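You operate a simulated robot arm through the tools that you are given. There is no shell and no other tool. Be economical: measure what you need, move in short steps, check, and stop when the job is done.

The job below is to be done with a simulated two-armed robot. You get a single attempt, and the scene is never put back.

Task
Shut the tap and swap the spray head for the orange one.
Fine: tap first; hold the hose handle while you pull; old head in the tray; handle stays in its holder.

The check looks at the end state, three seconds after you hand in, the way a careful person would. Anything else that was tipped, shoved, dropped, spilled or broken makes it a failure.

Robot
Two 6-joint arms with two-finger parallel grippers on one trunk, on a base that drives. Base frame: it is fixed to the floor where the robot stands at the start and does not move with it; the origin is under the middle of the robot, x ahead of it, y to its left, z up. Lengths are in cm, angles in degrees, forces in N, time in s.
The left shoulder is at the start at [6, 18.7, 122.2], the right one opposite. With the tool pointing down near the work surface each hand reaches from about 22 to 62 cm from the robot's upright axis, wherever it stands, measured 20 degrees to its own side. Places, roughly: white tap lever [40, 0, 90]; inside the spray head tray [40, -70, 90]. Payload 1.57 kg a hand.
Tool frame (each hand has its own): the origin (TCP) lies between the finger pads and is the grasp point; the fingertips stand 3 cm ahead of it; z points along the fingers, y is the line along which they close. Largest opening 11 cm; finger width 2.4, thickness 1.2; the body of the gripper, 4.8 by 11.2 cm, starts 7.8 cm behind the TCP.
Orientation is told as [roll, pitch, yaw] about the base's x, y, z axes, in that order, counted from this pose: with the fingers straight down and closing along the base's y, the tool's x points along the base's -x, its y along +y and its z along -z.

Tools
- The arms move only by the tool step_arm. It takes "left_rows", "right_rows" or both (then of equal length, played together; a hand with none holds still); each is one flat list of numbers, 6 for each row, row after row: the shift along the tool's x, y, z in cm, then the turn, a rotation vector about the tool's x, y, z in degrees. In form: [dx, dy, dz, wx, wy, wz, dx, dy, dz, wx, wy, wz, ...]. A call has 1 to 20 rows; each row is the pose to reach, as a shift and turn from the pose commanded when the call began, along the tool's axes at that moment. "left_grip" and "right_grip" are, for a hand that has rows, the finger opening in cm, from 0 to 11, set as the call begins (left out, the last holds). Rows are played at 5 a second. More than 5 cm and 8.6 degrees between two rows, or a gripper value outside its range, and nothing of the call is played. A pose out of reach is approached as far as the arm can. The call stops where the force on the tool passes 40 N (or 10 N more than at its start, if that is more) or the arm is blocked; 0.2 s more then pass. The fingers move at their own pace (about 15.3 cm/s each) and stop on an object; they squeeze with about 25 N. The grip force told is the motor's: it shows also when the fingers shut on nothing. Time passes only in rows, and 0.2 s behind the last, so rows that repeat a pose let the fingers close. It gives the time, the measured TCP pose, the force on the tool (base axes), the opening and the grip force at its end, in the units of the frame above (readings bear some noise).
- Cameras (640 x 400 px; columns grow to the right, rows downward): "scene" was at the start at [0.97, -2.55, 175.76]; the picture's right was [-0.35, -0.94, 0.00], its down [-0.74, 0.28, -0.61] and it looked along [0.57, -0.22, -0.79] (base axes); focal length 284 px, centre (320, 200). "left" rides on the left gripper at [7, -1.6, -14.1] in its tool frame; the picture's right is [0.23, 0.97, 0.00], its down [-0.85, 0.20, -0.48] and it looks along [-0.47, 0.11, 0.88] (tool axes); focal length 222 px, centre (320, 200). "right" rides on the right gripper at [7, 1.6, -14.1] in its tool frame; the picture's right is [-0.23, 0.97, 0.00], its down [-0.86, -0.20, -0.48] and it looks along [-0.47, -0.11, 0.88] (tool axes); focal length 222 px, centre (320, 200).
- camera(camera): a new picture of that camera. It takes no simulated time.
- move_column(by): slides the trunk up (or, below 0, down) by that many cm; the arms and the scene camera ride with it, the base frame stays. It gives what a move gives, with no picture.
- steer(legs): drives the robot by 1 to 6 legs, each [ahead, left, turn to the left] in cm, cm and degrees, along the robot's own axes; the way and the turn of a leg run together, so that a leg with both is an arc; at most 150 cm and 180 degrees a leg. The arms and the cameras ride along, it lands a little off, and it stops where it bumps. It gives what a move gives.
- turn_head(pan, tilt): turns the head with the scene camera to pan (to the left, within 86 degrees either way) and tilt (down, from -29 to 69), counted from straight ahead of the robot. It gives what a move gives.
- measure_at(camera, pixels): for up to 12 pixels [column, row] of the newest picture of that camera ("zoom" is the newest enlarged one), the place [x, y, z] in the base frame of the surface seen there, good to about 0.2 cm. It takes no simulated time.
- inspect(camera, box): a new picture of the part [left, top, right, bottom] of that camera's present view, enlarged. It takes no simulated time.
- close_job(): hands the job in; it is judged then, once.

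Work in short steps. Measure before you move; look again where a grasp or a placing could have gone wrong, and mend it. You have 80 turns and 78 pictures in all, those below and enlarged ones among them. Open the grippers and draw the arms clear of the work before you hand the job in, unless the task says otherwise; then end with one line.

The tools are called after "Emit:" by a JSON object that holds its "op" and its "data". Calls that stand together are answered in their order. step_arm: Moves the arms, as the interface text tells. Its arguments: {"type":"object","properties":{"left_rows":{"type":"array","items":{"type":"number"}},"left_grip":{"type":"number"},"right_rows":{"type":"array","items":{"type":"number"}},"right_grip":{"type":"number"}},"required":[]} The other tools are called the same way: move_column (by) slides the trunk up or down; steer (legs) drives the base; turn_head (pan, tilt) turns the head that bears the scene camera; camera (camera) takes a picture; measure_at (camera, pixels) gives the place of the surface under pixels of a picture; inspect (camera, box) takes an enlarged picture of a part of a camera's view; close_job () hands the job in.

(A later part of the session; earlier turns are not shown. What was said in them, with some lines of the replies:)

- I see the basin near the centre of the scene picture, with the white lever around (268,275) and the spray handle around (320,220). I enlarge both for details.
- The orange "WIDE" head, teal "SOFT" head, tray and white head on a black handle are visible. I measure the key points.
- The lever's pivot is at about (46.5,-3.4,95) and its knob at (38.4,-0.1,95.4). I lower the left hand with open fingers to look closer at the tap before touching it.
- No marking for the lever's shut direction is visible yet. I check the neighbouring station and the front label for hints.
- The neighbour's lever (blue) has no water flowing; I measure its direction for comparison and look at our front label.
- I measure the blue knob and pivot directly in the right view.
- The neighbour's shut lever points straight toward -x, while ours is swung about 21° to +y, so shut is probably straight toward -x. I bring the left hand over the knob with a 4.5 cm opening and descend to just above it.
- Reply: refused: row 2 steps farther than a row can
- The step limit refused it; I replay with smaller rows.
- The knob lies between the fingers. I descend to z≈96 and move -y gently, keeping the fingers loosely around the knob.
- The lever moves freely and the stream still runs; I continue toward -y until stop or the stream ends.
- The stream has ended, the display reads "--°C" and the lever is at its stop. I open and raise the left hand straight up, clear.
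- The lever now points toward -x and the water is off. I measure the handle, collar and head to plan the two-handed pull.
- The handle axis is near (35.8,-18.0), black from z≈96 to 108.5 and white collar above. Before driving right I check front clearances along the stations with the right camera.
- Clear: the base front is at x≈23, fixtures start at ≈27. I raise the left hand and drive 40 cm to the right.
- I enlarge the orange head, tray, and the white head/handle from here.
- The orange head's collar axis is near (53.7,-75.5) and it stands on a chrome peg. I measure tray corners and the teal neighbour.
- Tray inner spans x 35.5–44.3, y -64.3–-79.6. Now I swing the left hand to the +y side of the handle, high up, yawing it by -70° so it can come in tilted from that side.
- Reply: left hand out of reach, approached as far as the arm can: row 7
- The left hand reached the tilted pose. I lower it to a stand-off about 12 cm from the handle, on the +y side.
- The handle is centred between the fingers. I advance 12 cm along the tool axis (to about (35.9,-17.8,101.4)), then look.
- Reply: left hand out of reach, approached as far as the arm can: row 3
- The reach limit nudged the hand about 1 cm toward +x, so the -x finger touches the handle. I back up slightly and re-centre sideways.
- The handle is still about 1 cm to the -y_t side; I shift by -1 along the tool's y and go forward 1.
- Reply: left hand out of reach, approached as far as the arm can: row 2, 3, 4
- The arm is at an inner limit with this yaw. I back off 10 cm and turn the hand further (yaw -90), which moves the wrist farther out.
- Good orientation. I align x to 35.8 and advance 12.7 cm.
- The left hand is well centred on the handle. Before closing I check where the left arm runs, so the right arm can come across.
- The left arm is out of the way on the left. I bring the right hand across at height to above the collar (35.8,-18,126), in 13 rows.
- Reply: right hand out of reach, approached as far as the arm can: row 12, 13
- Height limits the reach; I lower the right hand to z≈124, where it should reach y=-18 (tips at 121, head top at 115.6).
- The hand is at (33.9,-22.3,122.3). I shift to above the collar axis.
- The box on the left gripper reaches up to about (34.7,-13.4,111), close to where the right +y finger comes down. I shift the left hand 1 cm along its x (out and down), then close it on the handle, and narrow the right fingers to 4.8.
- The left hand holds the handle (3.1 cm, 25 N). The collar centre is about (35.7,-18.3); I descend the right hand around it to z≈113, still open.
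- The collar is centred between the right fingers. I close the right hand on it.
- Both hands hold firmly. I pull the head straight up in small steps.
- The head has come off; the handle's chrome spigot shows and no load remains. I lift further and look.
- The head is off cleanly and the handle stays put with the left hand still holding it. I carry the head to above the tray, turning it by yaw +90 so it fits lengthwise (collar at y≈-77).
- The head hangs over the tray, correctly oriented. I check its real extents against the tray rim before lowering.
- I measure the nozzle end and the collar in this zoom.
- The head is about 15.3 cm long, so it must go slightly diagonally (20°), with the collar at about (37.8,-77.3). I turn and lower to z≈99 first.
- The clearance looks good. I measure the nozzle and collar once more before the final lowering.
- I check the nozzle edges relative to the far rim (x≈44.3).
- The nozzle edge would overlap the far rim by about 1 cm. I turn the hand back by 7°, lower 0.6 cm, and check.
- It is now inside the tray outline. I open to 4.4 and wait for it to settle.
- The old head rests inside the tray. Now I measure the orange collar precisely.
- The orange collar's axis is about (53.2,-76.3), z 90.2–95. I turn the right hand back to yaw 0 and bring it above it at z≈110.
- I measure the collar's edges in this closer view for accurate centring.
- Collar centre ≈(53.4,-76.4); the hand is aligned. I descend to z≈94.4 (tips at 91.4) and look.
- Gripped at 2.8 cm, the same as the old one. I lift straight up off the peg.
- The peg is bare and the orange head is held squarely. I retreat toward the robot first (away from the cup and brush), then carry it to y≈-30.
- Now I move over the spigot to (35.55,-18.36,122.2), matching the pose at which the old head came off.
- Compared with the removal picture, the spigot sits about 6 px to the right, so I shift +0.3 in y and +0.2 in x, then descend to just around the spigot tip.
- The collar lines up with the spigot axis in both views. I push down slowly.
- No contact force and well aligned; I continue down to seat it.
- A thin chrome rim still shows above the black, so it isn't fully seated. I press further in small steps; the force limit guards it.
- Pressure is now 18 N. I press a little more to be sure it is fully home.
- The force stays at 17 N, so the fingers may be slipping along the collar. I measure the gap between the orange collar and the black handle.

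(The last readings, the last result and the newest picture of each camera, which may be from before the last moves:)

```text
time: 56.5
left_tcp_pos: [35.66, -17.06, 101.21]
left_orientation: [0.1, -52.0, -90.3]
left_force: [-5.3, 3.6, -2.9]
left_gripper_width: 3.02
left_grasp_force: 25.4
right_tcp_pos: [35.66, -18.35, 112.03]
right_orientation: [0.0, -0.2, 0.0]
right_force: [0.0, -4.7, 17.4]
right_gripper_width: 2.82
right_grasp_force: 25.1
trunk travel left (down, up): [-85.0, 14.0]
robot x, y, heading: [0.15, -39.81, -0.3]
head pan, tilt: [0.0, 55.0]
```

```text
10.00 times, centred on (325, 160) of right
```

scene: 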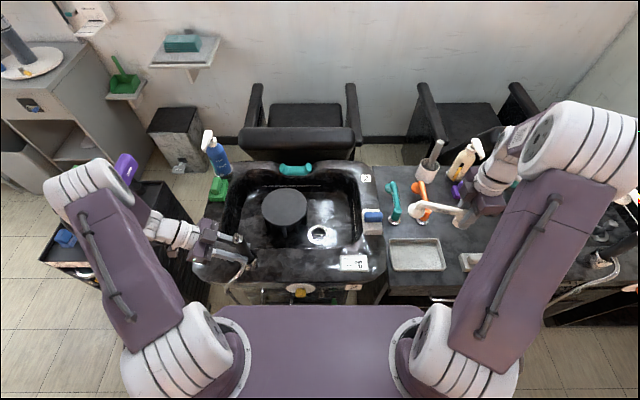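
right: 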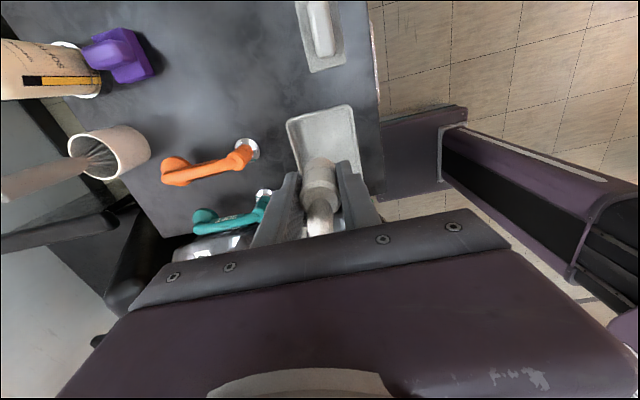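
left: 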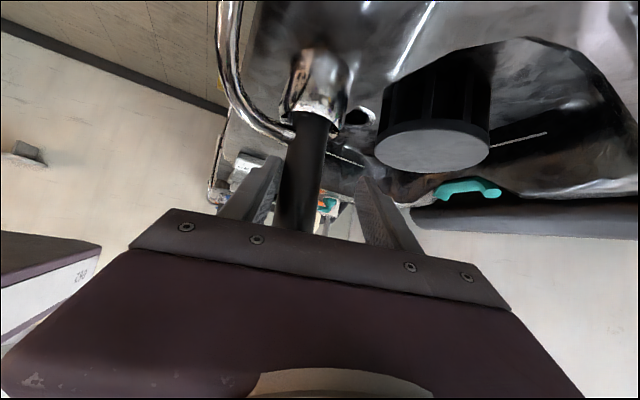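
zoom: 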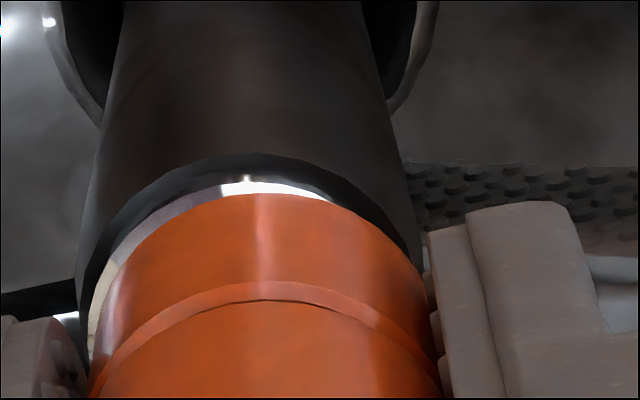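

The remaining gap looks about 0.1–0.2 cm. I open the right hand, raise it, and inspect the joint unobstructed.

Emit:
{"op": "step_arm", "data": {"right_rows": [0, 0, 0, 0, 0, 0, 0, 0, 0, 0, 0, 0, 0, 0, -4, 0, 0, 0, 0, 0, -8, 0, 0, 0, 0, 0, -9, 0, 0, 0], "right_grip": 4.8}}

Emit:
{"op": "inspect", "data": {"camera": "right", "box": [270, 90, 370, 160]}}

```text
time: 57.7
left_tcp_pos: [35.58, -17.04, 101.07]
left_orientation: [0.1, -52.0, -90.2]
left_force: [-6.6, 0.1, 4.5]
left_gripper_width: 2.99
left_grasp_force: 25.6
right_tcp_pos: [35.53, -18.22, 121.19]
right_orientation: [0.0, -0.1, 0.0]
right_force: [-0.2, 0.5, 0.0]
right_gripper_width: 4.79
right_grasp_force: 0.1
trunk travel left (down, up): [-85.0, 14.0]
robot x, y, heading: [-0.03, -39.78, -0.4]
head pan, tilt: [0.0, 55.0]
```

```text
5.71 times, centred on (320, 125) of right
```

zoom: 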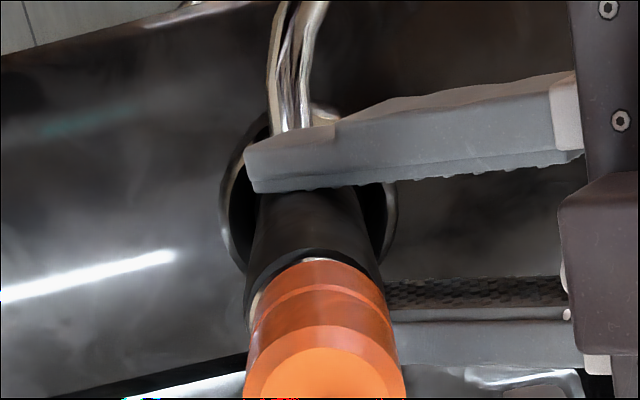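

It is on, with a sliver of chrome left. I measure the collar top so I can press it home with closed fingertips from above.

Emit:
{"op": "camera", "data": {"camera": "right"}}

Emit:
{"op": "measure_at", "data": {"camera": "right", "pixels": [[320, 150], [320, 158], [320, 165], [320, 172], [322, 180], [322, 195], [308, 155], [333, 155], [320, 139], [316, 137]]}}

```text
8 pictures are left
```

right: 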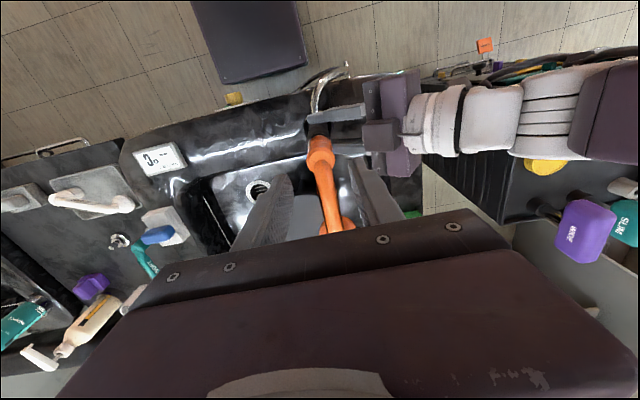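

```text
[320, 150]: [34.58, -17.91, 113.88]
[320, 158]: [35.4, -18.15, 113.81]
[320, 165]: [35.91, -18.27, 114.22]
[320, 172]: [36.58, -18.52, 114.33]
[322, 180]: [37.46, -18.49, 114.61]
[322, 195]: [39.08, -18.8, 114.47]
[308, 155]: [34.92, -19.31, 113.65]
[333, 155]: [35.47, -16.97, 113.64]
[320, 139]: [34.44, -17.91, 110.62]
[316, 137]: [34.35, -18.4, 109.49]
```

The collar top (113.8) and arm (114.5) match the old head's heights (113.9, 114.5), so it is seated. I draw the right hand up and away, then open the left and back it out along its approach.

Emit:
{"op": "step_arm", "data": {"right_rows": [0, -2, -1, 0, 0, 0, 0, -6, -2, 0, 0, 0, 0, -10, -4, 0, 0, 0, 0, -14, -7, 0, 0, 0, 0, -18, -10, 0, 0, 0]}}

Emit:
{"op": "step_arm", "data": {"left_rows": [0, 0, 0, 0, 0, 0, 0, 0, 0, 0, 0, 0, 0, 0, -2, 0, 0, 0, 0, 0, -5, 0, 0, 0, 0, 0, -9, 0, 0, 0, 0, 0, -13, 0, 0, 0], "left_grip": 6}}

Emit:
{"op": "inspect", "data": {"camera": "scene", "box": [190, 150, 330, 270]}}

```text
time: 58.9
left_tcp_pos: [35.64, -17.06, 101.2]
left_orientation: [0.1, -51.8, -90.2]
left_force: [-5.3, 0.3, 4.7]
left_gripper_width: 3.03
left_grasp_force: 25.0
right_tcp_pos: [35.74, -36.46, 131.07]
right_orientation: [0.0, -0.1, 0.1]
right_force: [-0.2, -0.2, 0.1]
right_gripper_width: 4.81
right_grasp_force: 0.0
trunk travel left (down, up): [-85.0, 14.0]
robot x, y, heading: [0.01, -39.8, -0.2]
head pan, tilt: [0.0, 55.0]
```

```text
time: 60.3
left_tcp_pos: [35.54, -6.5, 109.14]
left_orientation: [0.0, -52.0, -90.1]
left_force: [-0.2, -0.5, -0.3]
left_gripper_width: 6.0
left_grasp_force: 0.0
right_tcp_pos: [35.98, -36.03, 131.05]
right_orientation: [0.0, 0.0, 0.0]
right_force: [0.3, 0.2, 0.1]
right_gripper_width: 4.81
right_grasp_force: 0.2
trunk travel left (down, up): [-85.0, 14.0]
robot x, y, heading: [0.14, -40.06, -0.4]
head pan, tilt: [0.0, 55.0]
```

```text
3.33 times, centred on (260, 210) of scene
```

zoom: 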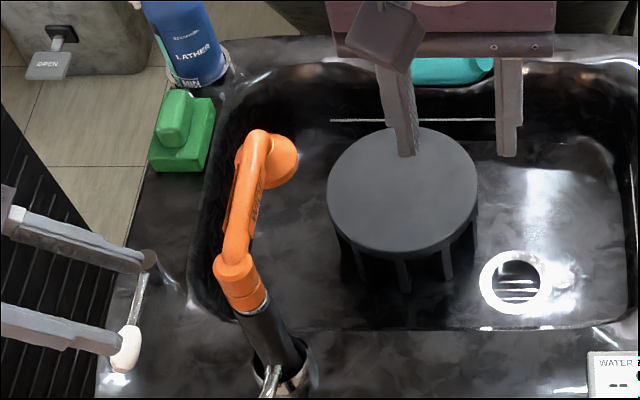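

The orange head sits upright on the handle in its holder and the lever is unmoved. I raise the left hand clear and take a closer look at the joint.

Emit:
{"op": "step_arm", "data": {"left_rows": [-3.2, 0, -2.5, 0, 0, 0, -6.3, 0, -5, 0, 0, 0, -9.5, 0, -7.4, 0, 0, 0, -12.6, 0, -9.9, 0, 0, 0, -15.8, 0, -12.3, 0, 0, 0, -18.9, 0, -14.8, 0, 0, 0]}}

Emit:
{"op": "inspect", "data": {"camera": "scene", "box": [220, 200, 270, 260]}}

Emit:
{"op": "measure_at", "data": {"camera": "zoom", "pixels": [[235, 195], [260, 195], [270, 220], [255, 150], [285, 260], [300, 300]]}}

```text
time: 61.7
left_tcp_pos: [35.54, -6.79, 133.26]
left_orientation: [0.0, -52.0, -90.1]
left_force: [0.3, 0.2, 1.3]
left_gripper_width: 5.98
left_grasp_force: 0.0
right_tcp_pos: [35.96, -36.34, 131.03]
right_orientation: [0.0, 0.1, 0.0]
right_force: [-0.1, 0.0, 0.6]
right_gripper_width: 4.8
right_grasp_force: 0.1
trunk travel left (down, up): [-85.0, 14.0]
robot x, y, heading: [-0.12, -39.99, -0.3]
head pan, tilt: [0.0, 55.0]
```

```text
6.67 times, centred on (245, 230) of scene
```

zoom: 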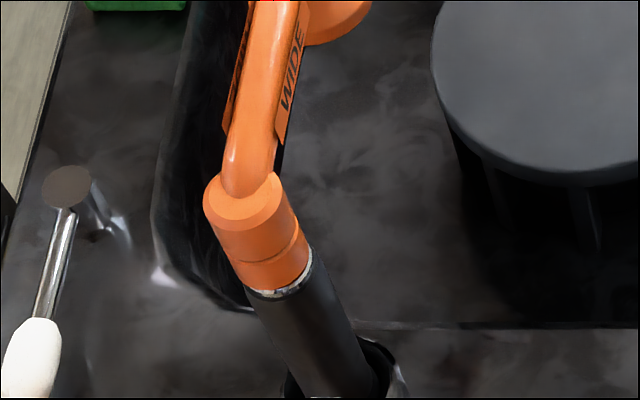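

```text
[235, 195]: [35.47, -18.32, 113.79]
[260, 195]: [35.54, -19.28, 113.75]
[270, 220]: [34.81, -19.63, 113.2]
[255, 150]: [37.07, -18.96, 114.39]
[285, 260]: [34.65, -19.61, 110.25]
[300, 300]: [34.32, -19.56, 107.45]
```

A sliver of chrome shows on one side, which the old head did not have. I'll press the collar top gently with closed right fingertips; first I bring them above it.

Emit:
{"op": "step_arm", "data": {"right_rows": [0.1, 3, 2.5, 0, 0, 0, 0.2, 7, 5, 0, 0, 0, 0.3, 11, 7.5, 0, 0, 0, 0.4, 15, 9.5, 0, 0, 0, 0.5, 18, 10.5, 0, 0, 0, 0.5, 18, 12, 0, 0, 0], "right_grip": 0}}

Emit:
{"op": "inspect", "data": {"camera": "right", "box": [260, 90, 400, 190]}}

```text
time: 63.1
left_tcp_pos: [35.6, -6.87, 133.2]
left_orientation: [0.0, -52.0, -90.1]
left_force: [0.1, -0.5, -0.6]
left_gripper_width: 5.99
left_grasp_force: 0.0
right_tcp_pos: [35.2, -18.15, 118.99]
right_orientation: [0.1, 0.0, 0.1]
right_force: [0.3, 0.1, 0.1]
right_gripper_width: 0.0
right_grasp_force: 21.4
trunk travel left (down, up): [-85.0, 14.0]
robot x, y, heading: [0.04, -40.16, 0.2]
head pan, tilt: [0.0, 55.0]
```

```text
4.00 times, centred on (330, 140) of right
```

zoom: 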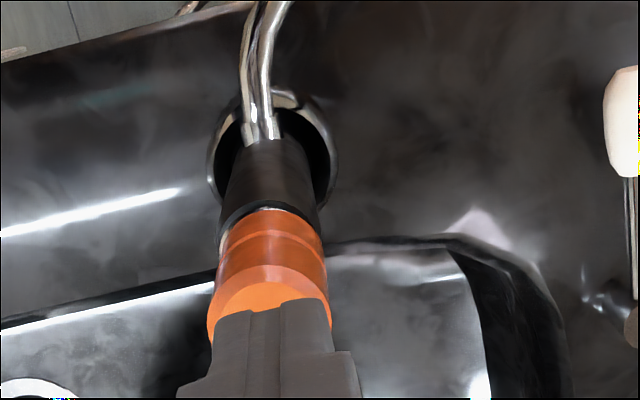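

The fingertips are centred over the collar. I press down in small steps while watching the force.

Emit:
{"op": "step_arm", "data": {"right_rows": [0, 0, 1, 0, 0, 0, 0, 0, 1.6, 0, 0, 0, 0, 0, 2, 0, 0, 0, 0, 0, 2.2, 0, 0, 0]}}

```text
time: 63.8
left_tcp_pos: [35.45, -6.87, 133.19]
left_orientation: [0.1, -51.9, -90.2]
left_force: [0.5, -1.0, -0.8]
left_gripper_width: 5.97
left_grasp_force: 0.0
right_tcp_pos: [35.39, -18.03, 117.94]
right_orientation: [0.9, -0.7, 0.0]
right_force: [-0.7, -0.7, 22.8]
right_gripper_width: 0.0
right_grasp_force: 21.4
trunk travel left (down, up): [-85.0, 14.0]
robot x, y, heading: [0.07, -40.22, -0.4]
head pan, tilt: [0.0, 55.0]
stopped in row 3 (right hand): the force on the tool passed its limit (the readings are from after the stop); the commanded pose is now the measured one
```

It stopped at over 40 N without sinking further, so the head is firmly home. I raise and retreat the right hand, then check the joint.

Emit:
{"op": "step_arm", "data": {"right_rows": [0, 0, -2, 0, 0, 0, 0, 0, -4, 0, 0, 0, 0, -4, -6, 0, 0, 0, 0, -8, -8, 0, 0, 0, 0, -12, -10, 0, 0, 0, 0, -16, -12, 0, 0, 0, 0, -20, -13, 0, 0, 0], "right_grip": 6}}

Emit:
{"op": "inspect", "data": {"camera": "scene", "box": [220, 200, 270, 260]}}

Emit:
{"op": "measure_at", "data": {"camera": "zoom", "pixels": [[235, 195], [260, 195], [255, 150], [285, 260], [300, 300], [270, 50]]}}

```text
time: 65.4
left_tcp_pos: [35.52, -6.94, 133.24]
left_orientation: [0.0, -51.9, -90.3]
left_force: [1.0, 0.4, 0.5]
left_gripper_width: 5.96
left_grasp_force: 0.1
right_tcp_pos: [35.18, -38.27, 130.55]
right_orientation: [0.7, -0.6, 0.1]
right_force: [-0.1, -0.4, -0.4]
right_gripper_width: 5.99
right_grasp_force: 0.1
trunk travel left (down, up): [-85.0, 14.0]
robot x, y, heading: [0.5, -40.17, -0.2]
head pan, tilt: [0.0, 55.0]
```

```text
6.67 times, centred on (245, 230) of scene
```

zoom: 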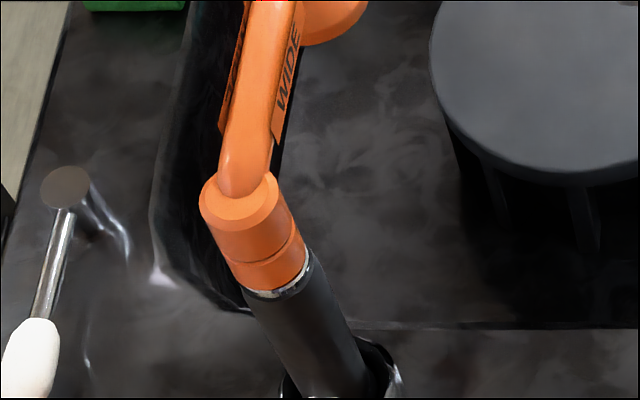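

```text
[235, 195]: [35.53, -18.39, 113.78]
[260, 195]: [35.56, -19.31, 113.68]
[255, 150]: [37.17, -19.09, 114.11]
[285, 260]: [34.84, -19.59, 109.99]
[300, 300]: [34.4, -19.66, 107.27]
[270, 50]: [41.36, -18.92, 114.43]
```

The head is unchanged after the 40 N press, at the same height as the old one. A last overview before handing in.

Emit:
{"op": "camera", "data": {"camera": "scene"}}

Emit:
{"op": "inspect", "data": {"camera": "scene", "box": [340, 150, 500, 290]}}

```text
3 pictures are left
```

scene: 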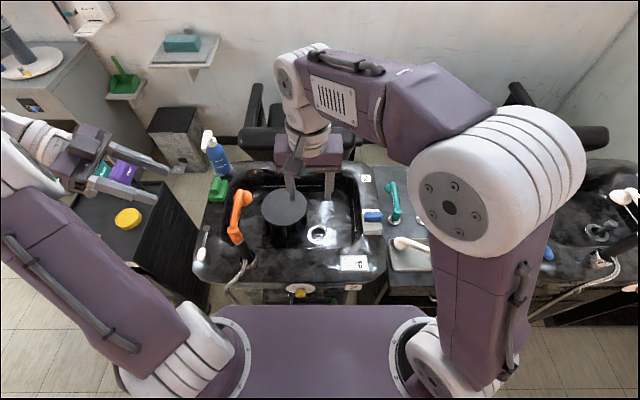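

```text
2.86 times, centred on (420, 220) of scene
```

zoom: 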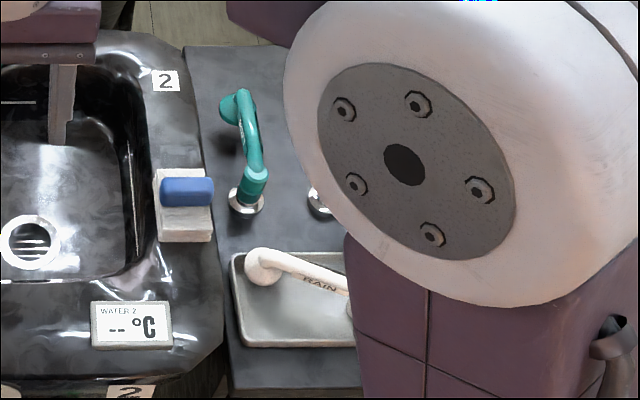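

All is in place: water off, orange head mounted, white head in the tray. I draw the right hand a bit farther back and hand in.

Emit:
{"op": "step_arm", "data": {"right_rows": [1.5, -4.5, -1, 0, 0, 0, 3, -9, -2, 0, 0, 0, 4.5, -13.5, -3, 0, 0, 0, 6, -18, -4, 0, 0, 0, 7.5, -22.5, -5, 0, 0, 0, 9, -27, -6, 0, 0, 0]}}

Emit:
{"op": "close_job", "data": {}}

```text
time: 66.8
left_tcp_pos: [35.59, -6.78, 133.04]
left_orientation: [0.0, -52.0, -90.1]
left_force: [0.9, 0.0, -0.6]
left_gripper_width: 6.01
left_grasp_force: 0.0
right_tcp_pos: [26.32, -65.34, 136.1]
right_orientation: [0.6, -0.3, 0.1]
right_force: [-0.9, -0.7, 1.6]
right_gripper_width: 6.02
right_grasp_force: 0.0
trunk travel left (down, up): [-85.0, 14.0]
robot x, y, heading: [-0.09, -39.88, -0.2]
head pan, tilt: [0.0, 55.0]
```

```text
The job is handed in.
```

The tap is shut, the orange WIDE head is on the handle (still in its holder), and the old RAIN head is in the tray; a thin chrome sliver shows at the new joint, but the head sits at the old one's height and did not sink further when pressed with about 40 N.
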